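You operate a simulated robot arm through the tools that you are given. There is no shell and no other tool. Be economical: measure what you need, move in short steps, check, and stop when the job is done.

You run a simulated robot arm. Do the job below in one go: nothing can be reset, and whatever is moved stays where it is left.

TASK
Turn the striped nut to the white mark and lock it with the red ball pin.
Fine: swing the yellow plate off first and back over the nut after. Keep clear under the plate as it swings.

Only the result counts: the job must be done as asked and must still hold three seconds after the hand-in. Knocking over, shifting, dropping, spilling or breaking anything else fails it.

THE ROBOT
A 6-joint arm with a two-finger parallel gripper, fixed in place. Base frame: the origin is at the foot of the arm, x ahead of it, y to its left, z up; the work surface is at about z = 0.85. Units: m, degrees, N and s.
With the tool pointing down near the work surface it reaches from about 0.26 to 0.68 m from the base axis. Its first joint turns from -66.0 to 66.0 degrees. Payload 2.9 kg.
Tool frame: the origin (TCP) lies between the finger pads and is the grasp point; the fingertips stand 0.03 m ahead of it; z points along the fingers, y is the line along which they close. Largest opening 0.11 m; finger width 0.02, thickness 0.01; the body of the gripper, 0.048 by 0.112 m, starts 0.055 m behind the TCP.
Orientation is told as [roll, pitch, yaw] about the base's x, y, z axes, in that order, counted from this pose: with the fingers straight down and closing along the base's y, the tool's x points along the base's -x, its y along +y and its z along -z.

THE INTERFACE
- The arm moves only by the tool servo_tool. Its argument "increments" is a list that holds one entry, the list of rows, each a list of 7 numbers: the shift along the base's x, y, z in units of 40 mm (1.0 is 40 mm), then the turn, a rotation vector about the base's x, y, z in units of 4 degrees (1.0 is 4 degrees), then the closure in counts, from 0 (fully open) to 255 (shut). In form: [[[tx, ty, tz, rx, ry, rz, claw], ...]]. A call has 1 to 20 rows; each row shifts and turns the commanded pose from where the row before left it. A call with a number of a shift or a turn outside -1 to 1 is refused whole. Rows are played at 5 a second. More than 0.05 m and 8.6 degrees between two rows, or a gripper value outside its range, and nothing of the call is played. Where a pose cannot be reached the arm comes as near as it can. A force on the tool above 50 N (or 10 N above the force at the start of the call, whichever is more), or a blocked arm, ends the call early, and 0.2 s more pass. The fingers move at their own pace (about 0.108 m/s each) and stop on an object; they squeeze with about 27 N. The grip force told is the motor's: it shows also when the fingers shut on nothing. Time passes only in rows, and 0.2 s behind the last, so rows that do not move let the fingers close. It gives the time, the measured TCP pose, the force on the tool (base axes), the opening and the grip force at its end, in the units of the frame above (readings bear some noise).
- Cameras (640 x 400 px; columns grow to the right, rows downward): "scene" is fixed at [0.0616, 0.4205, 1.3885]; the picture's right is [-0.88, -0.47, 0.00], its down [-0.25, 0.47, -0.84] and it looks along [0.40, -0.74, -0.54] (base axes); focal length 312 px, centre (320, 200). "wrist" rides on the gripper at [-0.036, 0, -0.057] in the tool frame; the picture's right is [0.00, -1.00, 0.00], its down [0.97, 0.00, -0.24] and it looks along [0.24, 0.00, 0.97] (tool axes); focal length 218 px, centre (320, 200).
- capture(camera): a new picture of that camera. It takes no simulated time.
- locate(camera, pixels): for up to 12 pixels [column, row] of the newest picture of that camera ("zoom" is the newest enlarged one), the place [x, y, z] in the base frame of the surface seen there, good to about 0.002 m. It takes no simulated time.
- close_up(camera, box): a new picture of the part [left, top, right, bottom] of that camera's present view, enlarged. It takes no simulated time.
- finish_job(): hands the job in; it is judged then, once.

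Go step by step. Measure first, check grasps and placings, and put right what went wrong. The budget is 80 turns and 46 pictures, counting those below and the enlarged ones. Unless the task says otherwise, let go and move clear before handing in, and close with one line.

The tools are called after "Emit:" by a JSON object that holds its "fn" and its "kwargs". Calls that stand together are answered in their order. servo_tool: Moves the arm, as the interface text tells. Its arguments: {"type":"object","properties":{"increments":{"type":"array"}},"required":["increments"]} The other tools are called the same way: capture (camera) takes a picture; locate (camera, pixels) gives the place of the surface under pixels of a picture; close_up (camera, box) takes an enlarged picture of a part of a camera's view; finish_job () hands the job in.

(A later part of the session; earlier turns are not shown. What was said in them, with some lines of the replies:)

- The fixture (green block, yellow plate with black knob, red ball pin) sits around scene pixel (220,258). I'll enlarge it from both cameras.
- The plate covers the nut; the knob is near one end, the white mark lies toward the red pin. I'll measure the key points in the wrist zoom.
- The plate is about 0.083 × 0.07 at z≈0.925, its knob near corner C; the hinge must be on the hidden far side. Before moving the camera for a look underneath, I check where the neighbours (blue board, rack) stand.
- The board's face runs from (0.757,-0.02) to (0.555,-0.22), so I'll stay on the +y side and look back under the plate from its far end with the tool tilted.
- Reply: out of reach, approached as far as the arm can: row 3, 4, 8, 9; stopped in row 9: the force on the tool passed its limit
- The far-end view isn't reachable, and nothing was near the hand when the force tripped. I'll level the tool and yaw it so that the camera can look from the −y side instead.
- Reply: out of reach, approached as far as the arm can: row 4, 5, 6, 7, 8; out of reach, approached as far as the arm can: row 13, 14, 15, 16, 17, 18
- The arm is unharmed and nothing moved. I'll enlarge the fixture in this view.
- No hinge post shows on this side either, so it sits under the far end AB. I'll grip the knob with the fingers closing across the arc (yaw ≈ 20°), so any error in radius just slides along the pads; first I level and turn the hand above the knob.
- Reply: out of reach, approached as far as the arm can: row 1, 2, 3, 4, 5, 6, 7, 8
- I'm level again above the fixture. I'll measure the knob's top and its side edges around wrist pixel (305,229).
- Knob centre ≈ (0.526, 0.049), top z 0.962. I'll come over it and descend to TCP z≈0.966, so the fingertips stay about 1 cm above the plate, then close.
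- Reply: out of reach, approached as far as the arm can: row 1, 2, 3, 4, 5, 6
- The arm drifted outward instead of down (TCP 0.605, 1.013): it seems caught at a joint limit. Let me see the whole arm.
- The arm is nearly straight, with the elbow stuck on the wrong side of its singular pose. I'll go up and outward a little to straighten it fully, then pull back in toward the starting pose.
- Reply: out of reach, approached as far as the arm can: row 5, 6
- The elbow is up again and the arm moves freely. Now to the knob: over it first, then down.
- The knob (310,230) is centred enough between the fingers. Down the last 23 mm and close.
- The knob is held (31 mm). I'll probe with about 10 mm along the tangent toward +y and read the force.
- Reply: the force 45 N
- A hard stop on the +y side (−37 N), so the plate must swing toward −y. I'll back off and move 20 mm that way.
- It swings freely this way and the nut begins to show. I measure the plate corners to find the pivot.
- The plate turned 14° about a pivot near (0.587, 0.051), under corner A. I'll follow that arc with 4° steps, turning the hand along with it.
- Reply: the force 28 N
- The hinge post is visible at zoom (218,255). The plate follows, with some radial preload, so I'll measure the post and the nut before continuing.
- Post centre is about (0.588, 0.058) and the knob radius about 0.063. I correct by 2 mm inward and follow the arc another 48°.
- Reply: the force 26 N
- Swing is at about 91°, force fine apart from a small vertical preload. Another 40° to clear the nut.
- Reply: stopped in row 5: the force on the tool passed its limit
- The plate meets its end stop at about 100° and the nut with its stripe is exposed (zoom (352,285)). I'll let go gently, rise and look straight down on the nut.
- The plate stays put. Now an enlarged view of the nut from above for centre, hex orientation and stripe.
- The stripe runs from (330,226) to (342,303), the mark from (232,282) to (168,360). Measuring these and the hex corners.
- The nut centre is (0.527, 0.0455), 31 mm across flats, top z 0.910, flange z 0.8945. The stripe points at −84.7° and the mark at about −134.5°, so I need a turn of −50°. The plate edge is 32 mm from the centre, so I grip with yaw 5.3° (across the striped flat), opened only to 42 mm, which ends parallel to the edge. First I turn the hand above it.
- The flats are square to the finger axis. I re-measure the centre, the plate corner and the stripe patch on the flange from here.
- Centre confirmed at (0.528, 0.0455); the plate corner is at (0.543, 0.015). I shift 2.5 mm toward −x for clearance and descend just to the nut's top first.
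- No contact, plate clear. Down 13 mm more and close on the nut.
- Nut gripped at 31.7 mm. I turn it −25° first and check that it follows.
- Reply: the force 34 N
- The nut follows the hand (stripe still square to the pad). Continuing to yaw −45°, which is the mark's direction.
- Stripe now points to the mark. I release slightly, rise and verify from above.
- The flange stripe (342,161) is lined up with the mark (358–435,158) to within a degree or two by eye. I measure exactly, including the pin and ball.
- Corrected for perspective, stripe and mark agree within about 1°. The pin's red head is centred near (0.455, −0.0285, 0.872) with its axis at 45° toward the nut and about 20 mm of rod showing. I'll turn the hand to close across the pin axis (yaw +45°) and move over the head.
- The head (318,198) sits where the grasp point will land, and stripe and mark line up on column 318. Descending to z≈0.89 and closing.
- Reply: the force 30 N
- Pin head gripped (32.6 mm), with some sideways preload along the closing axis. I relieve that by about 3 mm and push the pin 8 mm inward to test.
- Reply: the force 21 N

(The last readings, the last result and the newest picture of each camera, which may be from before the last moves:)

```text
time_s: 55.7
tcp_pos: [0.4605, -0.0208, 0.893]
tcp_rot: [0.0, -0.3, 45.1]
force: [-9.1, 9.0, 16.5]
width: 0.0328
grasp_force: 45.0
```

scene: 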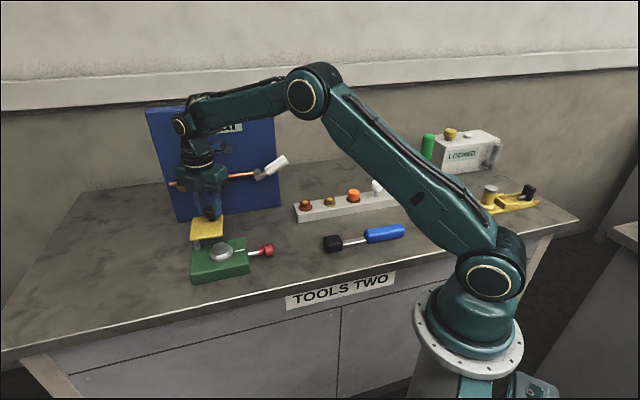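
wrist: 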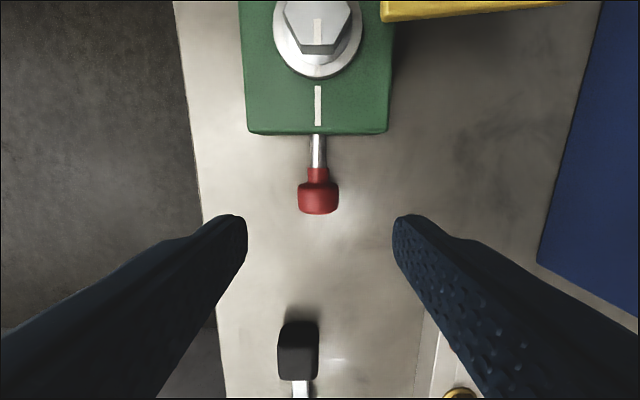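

It slides in freely. Pushing on until it seats.

Emit:
{"fn": "servo_tool", "kwargs": {"increments": [[[0.03, 0.09, 0, 0, 0, 0, 255], [0.06, 0.06, 0, 0, 0, 0, 255], [0.06, 0.06, 0, 0, 0, 0, 255], [0, 0, 0, 0, 0, 0, 255]]]}}

Emit:
{"fn": "close_up", "kwargs": {"camera": "scene", "box": [170, 200, 310, 290]}}

```text
time_s: 56.7
tcp_pos: [0.4653, -0.0152, 0.8912]
tcp_rot: [-0.2, 0.1, 44.5]
force: [-11.8, -23.2, 26.8]
width: 0.0328
grasp_force: 44.9
```

```text
4.44 times, centred on (240, 245) of scene
```

zoom: 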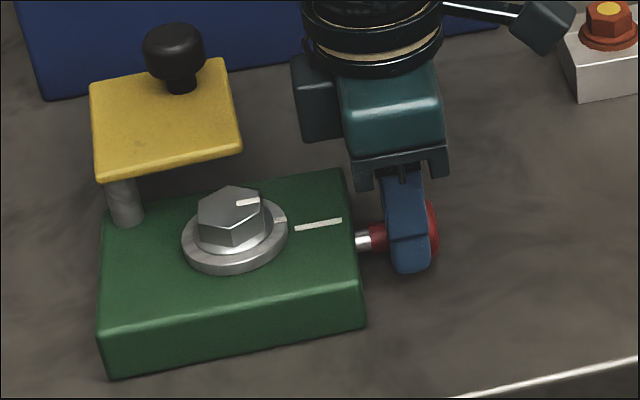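

It resists now (about 25 N axial), with about 18 mm travelled and a little rod still showing. I won't force it: I open, rise, and check depth and stripe alignment.

Emit:
{"fn": "servo_tool", "kwargs": {"increments": [[[-0.03, -0.05, 0, 0, 0, 0, 255], [0, 0, 0, 0, 0, 0, 120], [0, 0, 0, 0, 0, 0, 120], [0, 0, 0.6, 0, 0, 0, 120], [0, 0, 0.8, 0, 0, 0, 120], [0, 0, 0.8, 0, 0, 0, 120], [0, 0, 0.8, 0, 0, 0, 120], [0, 0, 0, 0, 0, 0, 120]]]}}

Emit:
{"fn": "close_up", "kwargs": {"camera": "wrist", "box": [224, 40, 416, 230]}}

Emit:
{"fn": "close_up", "kwargs": {"camera": "scene", "box": [170, 200, 310, 290]}}

```text
time_s: 58.5
tcp_pos: [0.4649, -0.0176, 1.0136]
tcp_rot: [0.0, 0.0, 45.0]
force: [-0.5, 0.2, -0.1]
width: 0.0579
grasp_force: 0.0
```

```text
2.11 times, centred on (320, 135) of wrist
```

zoom: 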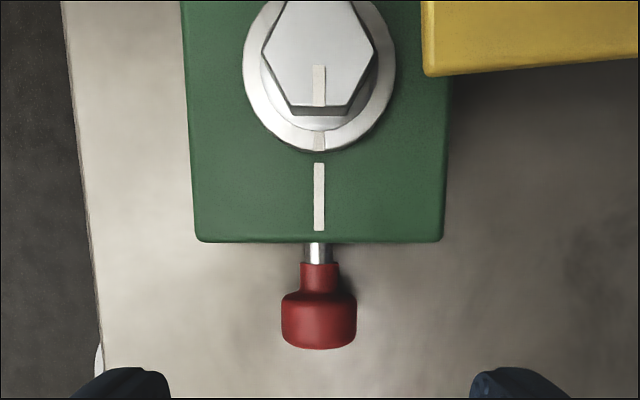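

```text
4.44 times, centred on (240, 245) of scene
```

zoom: 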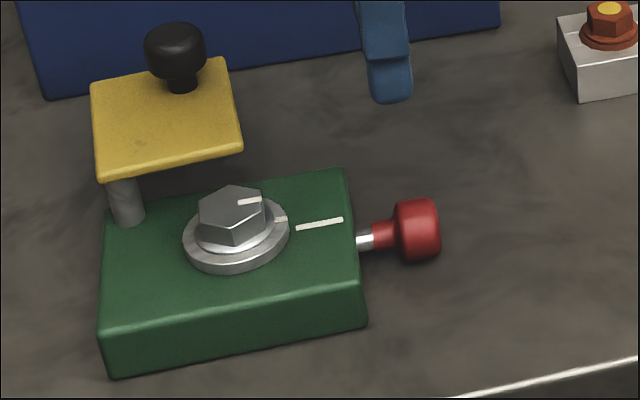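

The base is where it was, the rod still shows about 8 mm, and the striped flat of the hex looks slightly tilted versus the base edge. I need a better look at the nut angle, so I move the camera over the nut.

Emit:
{"fn": "servo_tool", "kwargs": {"increments": [[[0.3, 0.3, 0.2, 0, 0, 0, 120], [0.3, 0.3, 0.2, 0, 0, 0, 120], [0.3, 0.3, 0.2, 0, 0, 0, 120], [0, 0, 0, 0, 0, 0, 120]]]}}

Emit:
{"fn": "close_up", "kwargs": {"camera": "wrist", "box": [240, 110, 400, 210]}}

```text
time_s: 59.5
tcp_pos: [0.5013, 0.0219, 1.0358]
tcp_rot: [0.1, -0.1, 45.1]
force: [0.2, 0.2, -0.1]
width: 0.0582
grasp_force: 0.0
```

```text
4.00 times, centred on (320, 160) of wrist
```

zoom: 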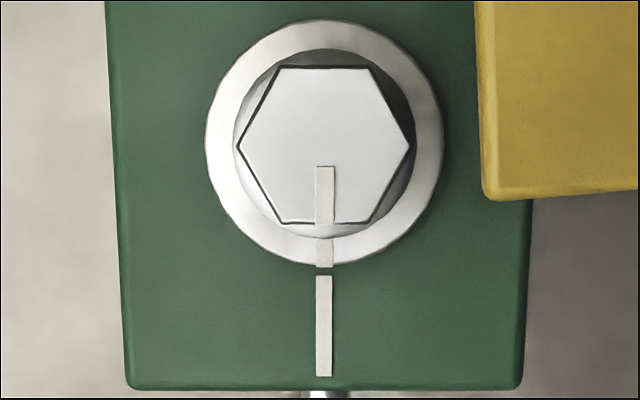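

From straight above, stripe, flange mark and white mark all lie on columns 324–325: aligned within 1°. To learn whether the pin's stop is really "locked", I'll grip the nut again and test whether it resists a small turn.

Emit:
{"fn": "servo_tool", "kwargs": {"increments": [[[0.032, 0.031, 0.02, 0, 0, -1, 152], [0.032, 0.031, 0, 0, 0, -1, 152], [0.032, 0.031, 0, 0, 0, -1, 152], [0.032, 0.031, 0, 0, 0, -1, 152], [0.032, 0.031, 0, 0, 0, -1, 152], [0.032, 0.031, 0, 0, 0, -1, 152], [0.032, 0.031, 0, 0, 0, -1, 152], [0.032, 0.031, 0, 0, 0, -1, 152], [0.032, 0.031, 0, 0, 0, -1, 152], [0.032, 0.031, 0, 0, 0, -1, 152], [0.032, 0.031, 0, 0, 0, -1, 152], [0.032, 0.031, 0, 0, 0, -1, 152], [0.032, 0.031, 0, 0, 0, -1, 152], [0.032, 0.031, 0, 0, 0, -1, 152], [0.032, 0.031, 0, 0, 0, -1, 152], [0.032, 0.031, 0, 0, 0, -1, 152], [0.032, 0.031, 0, 0, 0, -1, 152], [0.032, 0.031, 0, 0, 0, -1, 152], [0.032, 0.031, 0, 0, 0, -1, 152], [0.032, 0.031, 0, 0, 0, -1, 152]]]}}

Emit:
{"fn": "servo_tool", "kwargs": {"increments": [[[0, 0, 0, 0, 0, -1, 152], [0, 0, 0, 0, 0, -1, 152], [0, 0, 0, 0, 0, -0.5, 152], [0, 0, -0.6, 0, 0, 0, 152], [0, 0, -0.6, 0, 0, 0, 152], [0, 0, -0.6, 0, 0, 0, 152], [0, 0, -0.6, 0, 0, 0, 152], [0, 0, 0, 0, 0, 0, 152]]]}}

```text
time_s: 63.7
tcp_pos: [0.526, 0.045, 1.0371]
tcp_rot: [-0.1, 0.0, -35.1]
force: [0.5, 0.1, 0.2]
width: 0.044
grasp_force: 0.1
```

```text
time_s: 65.5
tcp_pos: [0.5256, 0.0454, 0.941]
tcp_rot: [-0.1, 0.0, -45.0]
force: [-0.5, 0.4, 0.1]
width: 0.0444
grasp_force: 0.0
```

In place above the nut. Down, close, and try a −4° turn.

Emit:
{"fn": "servo_tool", "kwargs": {"increments": [[[0.03, 0, -0.16, 0, 0, 0, 152], [0, 0, -0.16, 0, 0, 0, 152], [0, 0, 0, 0, 0, 0, 255], [0, 0, 0, 0, 0, 0, 255], [0, 0, 0, 0, 0, 0, 255]]]}}

Emit:
{"fn": "servo_tool", "kwargs": {"increments": [[[0, 0, 0, 0, 0, -0.5, 255], [0, 0, 0, 0, 0, -0.5, 255], [0, 0, 0, 0, 0, 0, 255], [0, 0, 0, 0, 0, 0, 255]]]}}

Emit:
{"fn": "close_up", "kwargs": {"camera": "wrist", "box": [200, 160, 440, 310]}}

```text
time_s: 66.7
tcp_pos: [0.5276, 0.0453, 0.9276]
tcp_rot: [0.2, -0.1, -44.9]
force: [13.8, 12.2, -3.8]
width: 0.0317
grasp_force: 45.3
```

```text
time_s: 67.7
tcp_pos: [0.5269, 0.0454, 0.9269]
tcp_rot: [0.1, 0.0, -49.1]
force: [12.1, 9.9, 2.2]
width: 0.0317
grasp_force: 45.0
```

```text
2.67 times, centred on (320, 235) of wrist
```

zoom: 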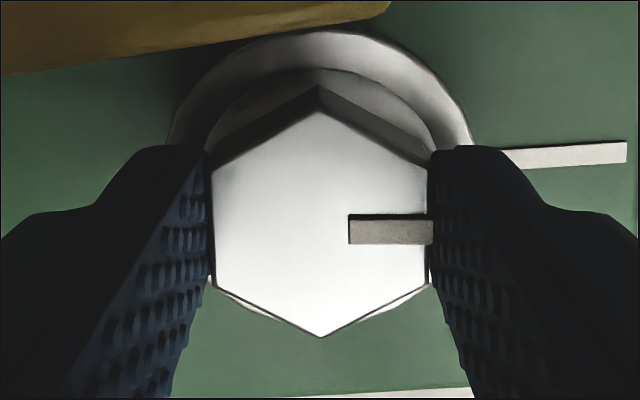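

The nut followed the −4° turn without resistance, so the pin either has play or hasn't entered. I go another −4° to tell which.

Emit:
{"fn": "servo_tool", "kwargs": {"increments": [[[0, 0, 0, 0, 0, -0.5, 255], [0, 0, 0, 0, 0, -0.5, 255], [0, 0, 0, 0, 0, 0, 255], [0, 0, 0, 0, 0, 0, 255]]]}}

Emit:
{"fn": "close_up", "kwargs": {"camera": "scene", "box": [170, 200, 310, 290]}}

```text
time_s: 68.7
tcp_pos: [0.5269, 0.0462, 0.9274]
tcp_rot: [0.1, -0.1, -53.0]
force: [7.0, 4.6, 16.2]
width: 0.032
grasp_force: 44.7
```

```text
4.44 times, centred on (240, 245) of scene
```

zoom: 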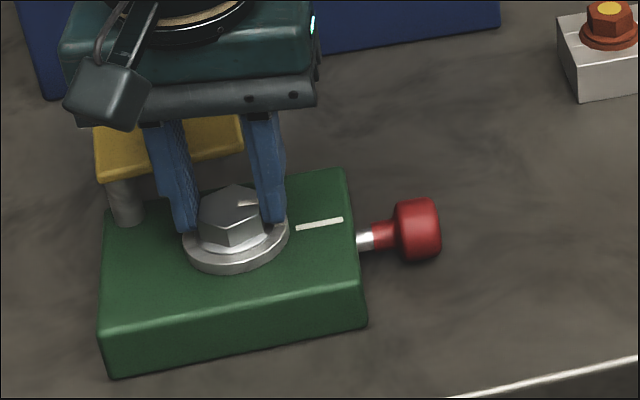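

The nut turns freely, so the pin is not engaged yet. I turn the nut back to yaw −45° and then will press the pin more firmly.

Emit:
{"fn": "servo_tool", "kwargs": {"increments": [[[0, 0, 0, 0, 0, 0.5, 255], [0, 0, 0, 0, 0, 0.5, 255], [0, 0, 0, 0, 0, 0.5, 255], [0, 0, 0, 0, 0, 0.5, 255], [0, 0, 0, 0, 0, 0, 255], [0, 0, 0, 0, 0, 0, 255]]]}}

```text
time_s: 70.1
tcp_pos: [0.5269, 0.0459, 0.9282]
tcp_rot: [0.1, -0.1, -45.0]
force: [10.6, 0.7, 13.2]
width: 0.0322
grasp_force: 44.8
```

Back at −45°. I release, rise, and go behind the pin's head with closed fingers.

Emit:
{"fn": "servo_tool", "kwargs": {"increments": [[[0, 0, 0, 0, 0, 0, 150], [0, 0, 0, 0, 0, 0, 150], [0, 0, 0.6, 0, 0, 0, 150], [0, 0, 0.8, 0, 0, 0, 150], [0, 0, 0.8, 0, 0, 0, 150], [-0.6, -0.6, 0, 0, 0, 0, 255], [-0.6, -0.6, 0, 0, 0, 0, 255], [-0.6, -0.6, 0, 0, 0, 0, 255], [-0.575, -0.595, 0, 0, 0, 0, 255], [0, 0, 0, 0, 0, 0, 255]]]}}

Emit:
{"fn": "capture", "kwargs": {"camera": "wrist"}}

```text
time_s: 72.3
tcp_pos: [0.434, -0.0516, 1.0131]
tcp_rot: [-0.1, 0.0, -45.0]
force: [0.5, -0.9, 0.5]
width: 0.0
grasp_force: 26.9
```

```text
7 pictures are left
```

wrist: 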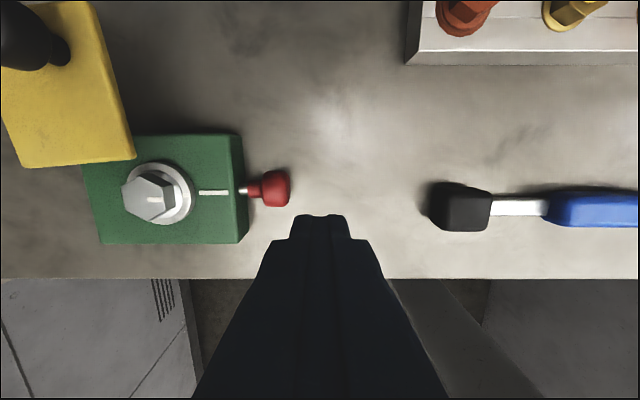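

Locating the head end, neck and base edge in this picture.

Emit:
{"fn": "locate", "kwargs": {"camera": "wrist", "pixels": [[289, 188], [276, 188], [266, 189], [255, 190], [249, 190], [244, 190], [240, 191], [226, 192], [203, 192], [156, 199], [241, 240], [241, 138]]}}

```text
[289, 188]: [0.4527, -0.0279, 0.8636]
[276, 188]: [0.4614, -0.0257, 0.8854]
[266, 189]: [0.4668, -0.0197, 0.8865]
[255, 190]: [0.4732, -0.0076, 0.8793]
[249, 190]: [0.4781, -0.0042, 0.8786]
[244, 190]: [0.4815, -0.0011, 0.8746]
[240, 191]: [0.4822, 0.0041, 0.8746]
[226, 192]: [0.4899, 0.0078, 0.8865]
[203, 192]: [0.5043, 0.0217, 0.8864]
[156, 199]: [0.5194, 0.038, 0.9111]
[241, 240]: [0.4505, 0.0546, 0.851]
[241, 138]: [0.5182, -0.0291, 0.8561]
```

Neck is still 8 mm off the base; the head end is at (0.4525, −0.029). I descend behind it and approach to about 4 mm.

Emit:
{"fn": "servo_tool", "kwargs": {"increments": [[[-0.03, 0.05, -0.8, 0, 0, 0, 255], [0, 0, -0.8, 0, 0, 0, 255], [0, 0, -0.8, 0, 0, 0, 255], [0, 0, -0.7, 0, 0, 0, 255], [0.09, 0.09, 0, 0, 0, 0, 255], [0.09, 0.09, 0, 0, 0, 0, 255], [0.07, 0.07, 0, 0, 0, 0, 255], [0, 0, 0, 0, 0, 0, 255]]]}}

```text
time_s: 74.1
tcp_pos: [0.4413, -0.0371, 0.8918]
tcp_rot: [0.0, 0.0, -45.0]
force: [1.0, -0.2, -0.2]
width: 0.0001
grasp_force: 27.0
```

No contact yet. Lower slightly, centre on the axis, and push in 2 mm steps.

Emit:
{"fn": "servo_tool", "kwargs": {"increments": [[[0.03, -0.03, -0.08, 0, 0, 0, 255], [0.035, 0.035, 0, 0, 0, 0, 255], [0.035, 0.035, 0, 0, 0, 0, 255], [0.035, 0.035, 0, 0, 0, 0, 255], [0.035, 0.035, 0, 0, 0, 0, 255], [0, 0, 0, 0, 0, 0, 255]]]}}

```text
time_s: 75.5
tcp_pos: [0.448, -0.0339, 0.886]
tcp_rot: [-0.2, 0.2, -45.1]
force: [-7.8, -5.8, -0.2]
width: 0.0001
grasp_force: 27.3
```

Emit:
{"fn": "servo_tool", "kwargs": {"increments": [[[0.035, 0.035, 0, 0, 0, 0, 255], [0.035, 0.035, 0, 0, 0, 0, 255], [0.035, 0.035, 0, 0, 0, 0, 255], [0, 0, 0, 0, 0, 0, 255]]]}}

```text
time_s: 76.5
tcp_pos: [0.4473, -0.0346, 0.887]
tcp_rot: [-0.8, 0.1, -45.4]
force: [-29.5, -28.1, 9.8]
width: 0.0001
grasp_force: 26.5
```

The pin stands hard at 41 N with no further travel. I add a little more, staying under the force limit, in case it is a detent.

Emit:
{"fn": "servo_tool", "kwargs": {"increments": [[[0.018, 0.018, 0, 0, 0, 0, 255], [0.018, 0.018, 0, 0, 0, 0, 255], [0, 0, 0, 0, 0, 0, 255]]]}}

Emit:
{"fn": "close_up", "kwargs": {"camera": "scene", "box": [170, 200, 310, 290]}}

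```text
time_s: 77.3
tcp_pos: [0.4488, -0.0327, 0.887]
tcp_rot: [-0.9, 0.3, -45.7]
force: [-31.9, -33.5, 5.8]
width: 0.0
grasp_force: 26.7
```

```text
4.44 times, centred on (240, 245) of scene
```

zoom: 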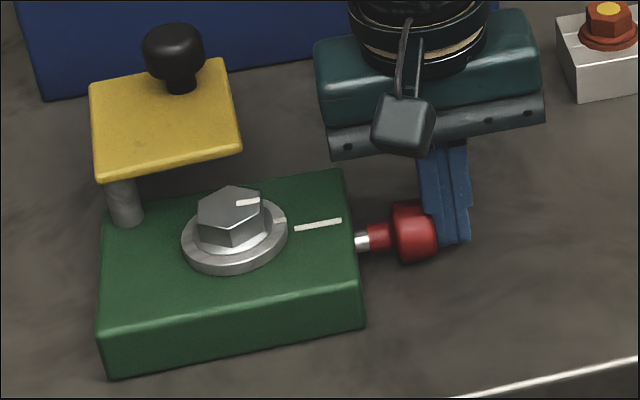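

It is a hard stop and the reading doesn't show engagement. I back off, rise and go back to the nut to test a wider turn, to see whether the pin catches with some play.

Emit:
{"fn": "servo_tool", "kwargs": {"increments": [[[-0.25, -0.25, 0, 0, 0, 0, 255], [-0.25, -0.25, 0, 0, 0, 0, 255], [0, 0, 0.8, 0, 0, 0, 255], [0, 0, 0.8, 0, 0, 0, 200], [0, 0, 0.8, 0, 0, 0, 152], [0.6, 0.6, 0.6, 0, 0, 0, 152], [0.6, 0.6, 0, 0, 0, 0, 152], [0.6, 0.6, 0, 0, 0, 0, 152], [0.5, 0.5, 0, 0, 0, 0, 152], [0, 0, 0, 0, 0, 0, 152]]]}}

```text
time_s: 79.5
tcp_pos: [0.526, 0.0421, 1.0084]
tcp_rot: [-0.1, 0.0, -45.0]
force: [-0.6, -0.5, -0.4]
width: 0.0443
grasp_force: 0.0
```

Down onto the nut and close.

Emit:
{"fn": "servo_tool", "kwargs": {"increments": [[[0.03, 0.085, 0, 0, 0, 0, 152], [0, 0, -0.7, 0, 0, 0, 152], [0, 0, -0.7, 0, 0, 0, 152], [0, 0, -0.4, 0, 0, 0, 152], [0, 0, -0.2, 0, 0, 0, 152], [0, 0, 0, 0, 0, 0, 152], [0, 0, 0, 0, 0, 0, 255], [0, 0, 0, 0, 0, 0, 255], [0, 0, 0, 0, 0, 0, 255]]]}}

Emit:
{"fn": "servo_tool", "kwargs": {"increments": [[[0, 0, 0, 0, 0, 0.75, 255], [0, 0, 0, 0, 0, 0.75, 255], [0, 0, 0, 0, 0, 0.75, 255], [0, 0, 0, 0, 0, 0.75, 255], [0, 0, 0, 0, 0, 0, 255]]]}}

```text
time_s: 81.5
tcp_pos: [0.5267, 0.047, 0.9271]
tcp_rot: [0.0, 0.0, -45.0]
force: [-0.9, -3.1, -4.1]
width: 0.0317
grasp_force: 44.9
```

```text
time_s: 82.7
tcp_pos: [0.5252, 0.0465, 0.9279]
tcp_rot: [0.0, 0.1, -32.9]
force: [-3.4, -8.2, -1.0]
width: 0.033
grasp_force: 44.9
```

The opening widened to 33 mm, meaning the nut lags about 4° behind the hand: something resists. One more small turn with a picture.

Emit:
{"fn": "servo_tool", "kwargs": {"increments": [[[0, 0, 0, 0, 0, 0.5, 255], [0, 0, 0, 0, 0, 0.5, 255], [0, 0, 0, 0, 0, 0, 255]]]}}

Emit:
{"fn": "close_up", "kwargs": {"camera": "wrist", "box": [200, 160, 440, 310]}}

```text
time_s: 83.5
tcp_pos: [0.5261, 0.047, 0.9276]
tcp_rot: [0.1, -0.1, -28.9]
force: [-4.4, -6.5, 3.3]
width: 0.0336
grasp_force: 44.7
```

```text
2.67 times, centred on (320, 235) of wrist
```

zoom: 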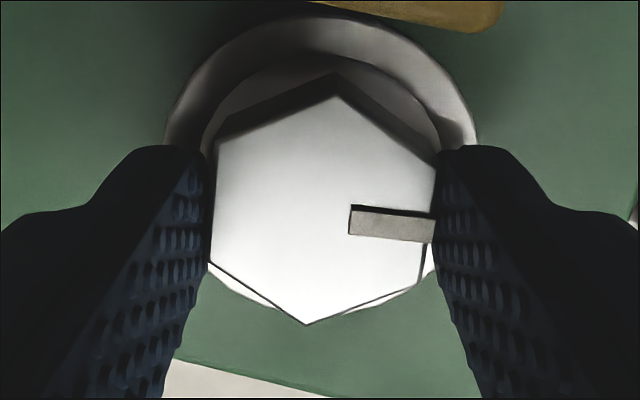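

The stripe lags about 7° behind the hand: after about 8–9° the nut is being stopped, while it took 50° without any resistance before. So the pin is engaged, with some play around the mark. I bring the nut back exactly to −45° and release.

Emit:
{"fn": "servo_tool", "kwargs": {"increments": [[[0, 0, 0, 0, 0, -0.8, 255], [0, 0, 0, 0, 0, -0.8, 255], [0, 0, 0, 0, 0, -0.8, 255], [0, 0, 0, 0, 0, -0.8, 255], [0, 0, 0, 0, 0, -0.8, 255], [0, 0, 0, 0, 0, 0, 255], [0, 0, 0, 0, 0, 0, 255]]]}}

```text
time_s: 85.1
tcp_pos: [0.5264, 0.0461, 0.9277]
tcp_rot: [-0.1, 0.0, -45.0]
force: [-7.1, -7.8, -0.1]
width: 0.0329
grasp_force: 45.3
```

Width is 32.9 mm, so the nut is not square to the pads. I open and re-close so the flat pads align it to −45°.

Emit:
{"fn": "servo_tool", "kwargs": {"increments": [[[0, 0, 0, 0, 0, 0, 170], [0, 0, 0, 0, 0, 0, 170], [0, 0, 0, 0, 0, 0, 255], [0, 0, 0, 0, 0, 0, 255], [0, 0, 0, 0, 0, 0, 255]]]}}

```text
time_s: 86.3
tcp_pos: [0.5266, 0.0461, 0.9267]
tcp_rot: [0.0, 0.0, -45.0]
force: [-6.4, -3.8, 5.0]
width: 0.0325
grasp_force: 44.6
```

Still 0.8 mm too wide, about 2.5° off. I look at which way.

Emit:
{"fn": "close_up", "kwargs": {"camera": "wrist", "box": [240, 180, 400, 280]}}

```text
4.00 times, centred on (320, 230) of wrist
```

zoom: 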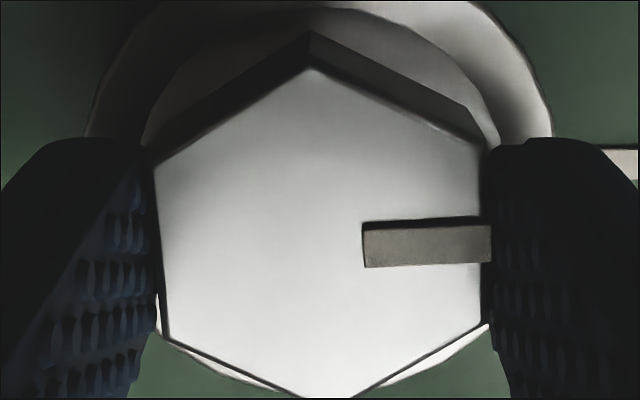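

The stripe is about 2.7° CCW of the hand: the nut lags on the way back too, so the pin now really holds it with stiff friction. I overshoot a few degrees and return, then check the squeeze width at −45°.

Emit:
{"fn": "servo_tool", "kwargs": {"increments": [[[0, 0, 0, 0, 0, -0.6, 255], [0, 0, 0, 0, 0, -0.6, 255], [0, 0, 0, 0, 0, 0, 255], [0, 0, 0, 0, 0, 0, 255]]]}}

Emit:
{"fn": "servo_tool", "kwargs": {"increments": [[[0, 0, 0, 0, 0, 0, 170], [0, 0, 0, 0, 0, 0, 170], [0, 0, 0, 0, 0, 0.6, 170], [0, 0, 0, 0, 0, 0.6, 170], [0, 0, 0, 0, 0, 0, 255], [0, 0, 0, 0, 0, 0, 255], [0, 0, 0, 0, 0, 0, 255]]]}}

```text
time_s: 87.3
tcp_pos: [0.5271, 0.0468, 0.9273]
tcp_rot: [0.0, 0.0, -50.0]
force: [-8.1, -3.0, 9.0]
width: 0.0329
grasp_force: 45.1
```

```text
time_s: 88.9
tcp_pos: [0.5267, 0.0465, 0.9275]
tcp_rot: [0.0, 0.0, -45.0]
force: [-2.3, -1.4, 0.5]
width: 0.0319
grasp_force: 44.2
```

Width is 31.9 mm at −45°, so the nut is square again. I release, rise and check overhead.

Emit:
{"fn": "servo_tool", "kwargs": {"increments": [[[0, 0, 0, 0, 0, 0, 150], [0, 0, 0, 0, 0, 0, 150], [0, 0, 0.5, 0, 0, 0, 150], [0, 0, 0.8, 0, 0, 0, 150], [0, 0, 0.8, 0, 0, 0, 150], [-0.4, -0.4, 0.6, 0, 0, 0, 150], [-0.2, -0.2, 0, 0, 0, 0, 150], [0, 0, 0, 0, 0, 0, 150]]]}}

Emit:
{"fn": "close_up", "kwargs": {"camera": "wrist", "box": [210, 120, 402, 240]}}

```text
time_s: 90.7
tcp_pos: [0.5009, 0.0231, 1.0355]
tcp_rot: [-0.1, 0.0, -45.1]
force: [0.1, 0.0, -0.5]
width: 0.0453
grasp_force: 0.0
```

```text
3.33 times, centred on (306, 180) of wrist
```

zoom: 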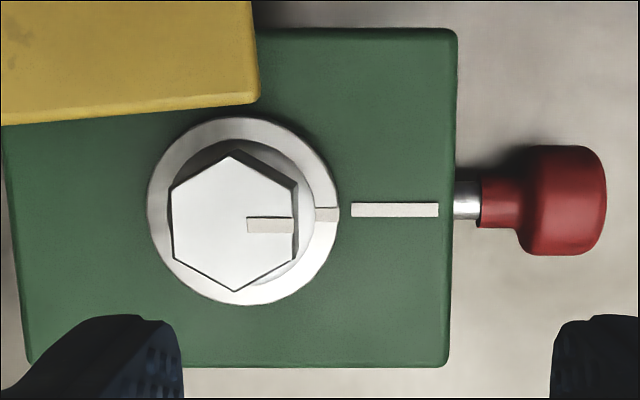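

Stripe, flange mark and white mark agree within about 1°. I measure how far the pin's neck and head sit now compared with before.

Emit:
{"fn": "locate", "kwargs": {"camera": "zoom", "pixels": [[456, 200], [465, 195], [475, 195], [483, 195], [510, 195], [525, 195], [560, 195], [598, 200], [320, 214], [334, 214], [360, 210], [430, 210]]}}

```text
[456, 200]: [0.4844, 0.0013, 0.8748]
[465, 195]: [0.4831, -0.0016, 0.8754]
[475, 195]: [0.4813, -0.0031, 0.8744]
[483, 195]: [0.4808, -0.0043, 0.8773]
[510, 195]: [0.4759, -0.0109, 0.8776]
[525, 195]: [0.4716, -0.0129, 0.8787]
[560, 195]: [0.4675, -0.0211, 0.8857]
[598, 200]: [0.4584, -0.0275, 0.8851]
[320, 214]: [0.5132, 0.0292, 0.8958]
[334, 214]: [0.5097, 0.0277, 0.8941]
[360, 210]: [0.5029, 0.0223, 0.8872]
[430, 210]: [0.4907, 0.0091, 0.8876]
```

The neck is now about 1.5–2 mm deeper than before the hard push, which fits the changed nut stiffness. I press the pin once more with the nut square, to be sure it is seated.

Emit:
{"fn": "servo_tool", "kwargs": {"increments": [[[-0.8, -0.85, 0, 0, 0, 0, 255], [-0.82, -0.87, 0, 0, 0, 0, 255], [0, 0, -0.8, 0, 0, 0, 255], [0, 0, -0.8, 0, 0, 0, 255], [0, 0, -0.8, 0, 0, 0, 255], [0, 0, -0.8, 0, 0, 0, 255], [0, 0, -0.5, 0, 0, 0, 255], [0, 0, 0, 0, 0, 0, 255]]]}}

Emit:
{"fn": "servo_tool", "kwargs": {"increments": [[[0.07, 0.07, 0, 0, 0, 0, 255], [0.07, 0.07, 0, 0, 0, 0, 255], [0.07, 0.07, 0, 0, 0, 0, 255], [0.07, 0.07, 0, 0, 0, 0, 255], [0.05, 0.05, 0, 0, 0, 0, 255], [0, 0, 0, 0, 0, 0, 255]]]}}

```text
time_s: 92.5
tcp_pos: [0.4379, -0.0467, 0.8878]
tcp_rot: [0.1, 0.0, -45.0]
force: [-0.5, -0.2, -0.1]
width: 0.0
grasp_force: 27.0
```

```text
time_s: 93.9
tcp_pos: [0.4485, -0.035, 0.8885]
tcp_rot: [-0.3, 0.0, -45.3]
force: [-16.6, -19.3, 6.1]
width: 0.0
grasp_force: 26.4
```

Contact and stop are at the same place, so the pin is at full depth and was seated by the firm push (the nut has been stiff since). I retreat straight back, rise, and turn the hand for the plate knob.

Emit:
{"fn": "servo_tool", "kwargs": {"increments": [[[0.04, 0.04, 0, 0, 0, 0, 255], [0, 0, 0, 0, 0, 0, 255], [-0.3, -0.3, 0, 0, 0, 0, 255], [-0.2, -0.2, 0, 0, 0, 0, 255], [0, 0, 0.9, 0, 0, 0, 255], [0, 0, 0.9, 0, 0, 0, 255], [0, 0, 0.9, 0, 0, 1, 110], [0, 0, 0.9, 0, 0, 1, 110], [0, 0, 0.5, 0, 0, 1, 110], [0, 0, 0, 0, 0, 1, 110], [0, 0, 0, 0, 0, 1, 110], [0, 0, 0, 0, 0, 1, 110], [0, 0, 0, 0, 0, 1, 110], [0, 0, 0, 0, 0, 1, 110], [0, 0, 0, 0, 0, 1, 110], [0, 0, 0, 0, 0, 1, 110], [0, 0, 0, 0, 0, 1, 110], [0, 0, 0, 0, 0, 1, 110], [0, 0, 0, 0, 0, 1, 110], [0, 0, 0, 0, 0, 1, 110]]]}}

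Emit:
{"fn": "servo_tool", "kwargs": {"increments": [[[0.2, 0.1, 0, 0, 0, 1, 110], [0.2, 0.1, 0, 0, 0, 1, 110], [0.2, 0.1, 0, 0, 0, 1, 110], [0.2, 0.1, 0, 0, 0, 1, 110], [0.2, 0.1, 0, 0, 0, 1, 110], [0.2, 0.1, 0, 0, 0, 1, 110], [0.2, 0.1, 0, 0, 0, 1, 110], [0.2, 0.1, 0, 0, 0, 1, 110], [0.2, 0.1, 0, 0, 0, 1, 110], [0.2, 0.1, 0, 0, 0, 1, 110], [0.2, 0.1, 0, 0, 0, 1, 110], [0.2, 0, 0, 0, 0, 1, 110], [0.2, 0, 0, 0, 0, 1, 110], [0.2, 0, 0, 0, 0, 1, 110], [0.2, 0, 0, 0, 0, 1, 110], [0.2, 0, 0, 0, 0, 1, 110], [0, 0, 0, 0, 0, 0, 110]]]}}

```text
time_s: 98.1
tcp_pos: [0.4328, -0.0512, 1.0515]
tcp_rot: [0.1, 0.0, 11.2]
force: [-0.6, -0.1, -0.2]
width: 0.0627
grasp_force: 0.1
```

```text
time_s: 101.7
tcp_pos: [0.5608, -0.0078, 1.0513]
tcp_rot: [0.1, 0.1, 75.2]
force: [0.3, 0.0, -0.7]
width: 0.0624
grasp_force: 0.0
```

Hand at yaw 75°. The knob was left at (0.605, −0.003); I move over it and descend to the same safe height (tips above the plate), then close.

Emit:
{"fn": "servo_tool", "kwargs": {"increments": [[[0.37, 0.04, 0, 0, 0, 0, 110], [0.37, 0.04, 0, 0, 0, 0, 110], [0.37, 0.04, 0, 0, 0, 0, 110], [0, 0, -0.7, 0, 0, 0, 110], [0, 0, -0.7, 0, 0, 0, 110], [0, 0, -0.6, 0, 0, 0, 110], [0, 0, 0, 0, 0, 0, 110], [0, 0, 0, 0, 0, 0, 255], [0, 0, 0, 0, 0, 0, 255], [0, 0, 0, 0, 0, 0, 255]]]}}

```text
time_s: 103.9
tcp_pos: [0.6064, -0.0033, 0.9704]
tcp_rot: [-0.1, 0.0, 75.0]
force: [1.5, -2.7, -4.7]
width: 0.0312
grasp_force: 44.7
```

Knob held. I swing the plate back along the same arc, first half.

Emit:
{"fn": "servo_tool", "kwargs": {"increments": [[[-0.107, -0.028, 0, 0, 0, -0.6, 255], [-0.109, -0.0206, 0, 0, 0, -0.6, 255], [-0.11, -0.013, 0, 0, 0, -0.6, 255], [-0.111, -0.005, 0, 0, 0, -0.6, 255], [-0.111, 0.0025, 0, 0, 0, -0.6, 255], [-0.1105, 0.01, 0, 0, 0, -0.6, 255], [-0.1095, 0.018, 0, 0, 0, -0.6, 255], [-0.108, 0.0255, 0, 0, 0, -0.6, 255], [-0.106, 0.033, 0, 0, 0, -0.6, 255], [-0.1034, 0.04, 0, 0, 0, -0.6, 255], [-0.1003, 0.0474, 0, 0, 0, -0.6, 255], [-0.0968, 0.0543, 0, 0, 0, -0.6, 255], [0, 0, 0, 0, 0, 0, 255]]]}}

```text
time_s: 106.7
tcp_pos: [0.5555, 0.0041, 0.9712]
tcp_rot: [-0.1, -0.1, 46.3]
force: [7.4, 4.6, -11.6]
width: 0.0305
grasp_force: 44.3
```

Right on the arc, low force. Second half, stopping a little before the closed stop.

Emit:
{"fn": "servo_tool", "kwargs": {"increments": [[[-0.093, 0.0606, 0, 0, 0, -0.6, 255], [-0.0885, 0.067, 0, 0, 0, -0.6, 255], [-0.0836, 0.073, 0, 0, 0, -0.6, 255], [-0.0783, 0.0786, 0, 0, 0, -0.6, 255], [-0.0727, 0.0839, 0, 0, 0, -0.6, 255], [-0.0666, 0.0888, 0, 0, 0, -0.6, 255], [-0.0603, 0.0932, 0, 0, 0, -0.6, 255], [-0.0536, 0.0972, 0, 0, 0, -0.6, 255], [-0.0467, 0.1007, 0, 0, 0, -0.6, 255], [-0.0396, 0.1037, 0, 0, 0, -0.6, 255], [-0.0323, 0.1062, 0, 0, 0, -0.6, 255], [0, 0, 0, 0, 0, 0, 255]]]}}

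Emit:
{"fn": "servo_tool", "kwargs": {"increments": [[[-0.025, 0.108, 0, 0, 0, 0, 255], [-0.0125, 0.055, 0, 0, 0, 0, 255], [-0.0125, 0.055, 0, 0, 0, 0, 255], [0, 0, 0, 0, 0, 0, 255]]]}}

```text
time_s: 109.3
tcp_pos: [0.5232, 0.0407, 0.9726]
tcp_rot: [0.0, 0.2, 19.7]
force: [5.5, -6.3, -2.2]
width: 0.0311
grasp_force: 44.7
```

```text
time_s: 110.3
tcp_pos: [0.5219, 0.0497, 0.9711]
tcp_rot: [0.0, 0.1, 19.6]
force: [-1.8, -21.9, 0.3]
width: 0.0308
grasp_force: 45.1
```

The plate meets its closed stop at y≈0.0497, where the knob was at the start. I release, rise clear and check.

Emit:
{"fn": "servo_tool", "kwargs": {"increments": [[[0, -0.04, 0, 0, 0, 0, 255], [0, 0, 0, 0, 0, 0, 110], [0, 0, 0, 0, 0, 0, 110], [0, 0, 0.6, 0, 0, 0, 110], [0, 0, 0.9, 0, 0, 0, 110], [0, 0, 0.9, 0, 0, 0, 110], [-0.6, 0, 0.9, 0, 0, 0, 110], [-0.6, 0, 0.6, 0, 0, 0, 110], [0, 0, 0, 0, 0, 0, 110]]]}}

Emit:
{"fn": "close_up", "kwargs": {"camera": "scene", "box": [170, 210, 290, 285]}}

```text
time_s: 112.3
tcp_pos: [0.4711, 0.0502, 1.1266]
tcp_rot: [0.0, 0.0, 19.7]
force: [-0.1, -0.4, -1.4]
width: 0.0627
grasp_force: 0.0
```

```text
5.33 times, centred on (230, 248) of scene
```

zoom: 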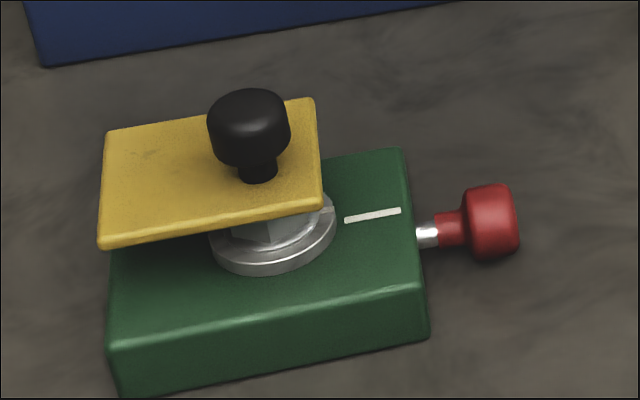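

The plate is back exactly where it started, and the green block has not moved. The flange stripe (330,210) points along the white mark, and the pin is pushed in to its stop. The hand is clear, so I hand in.

Emit:
{"fn": "finish_job", "kwargs": {}}

```text
The job is handed in.
```

I turned the striped nut to the white mark (within about 1°), pushed the red ball pin in to its stop and swung the yellow plate back over the nut. The lock is inferred: about 7 mm of rod still shows, and a hard twist still moved the nut up to about 9°. I set it back on the mark afterwards.
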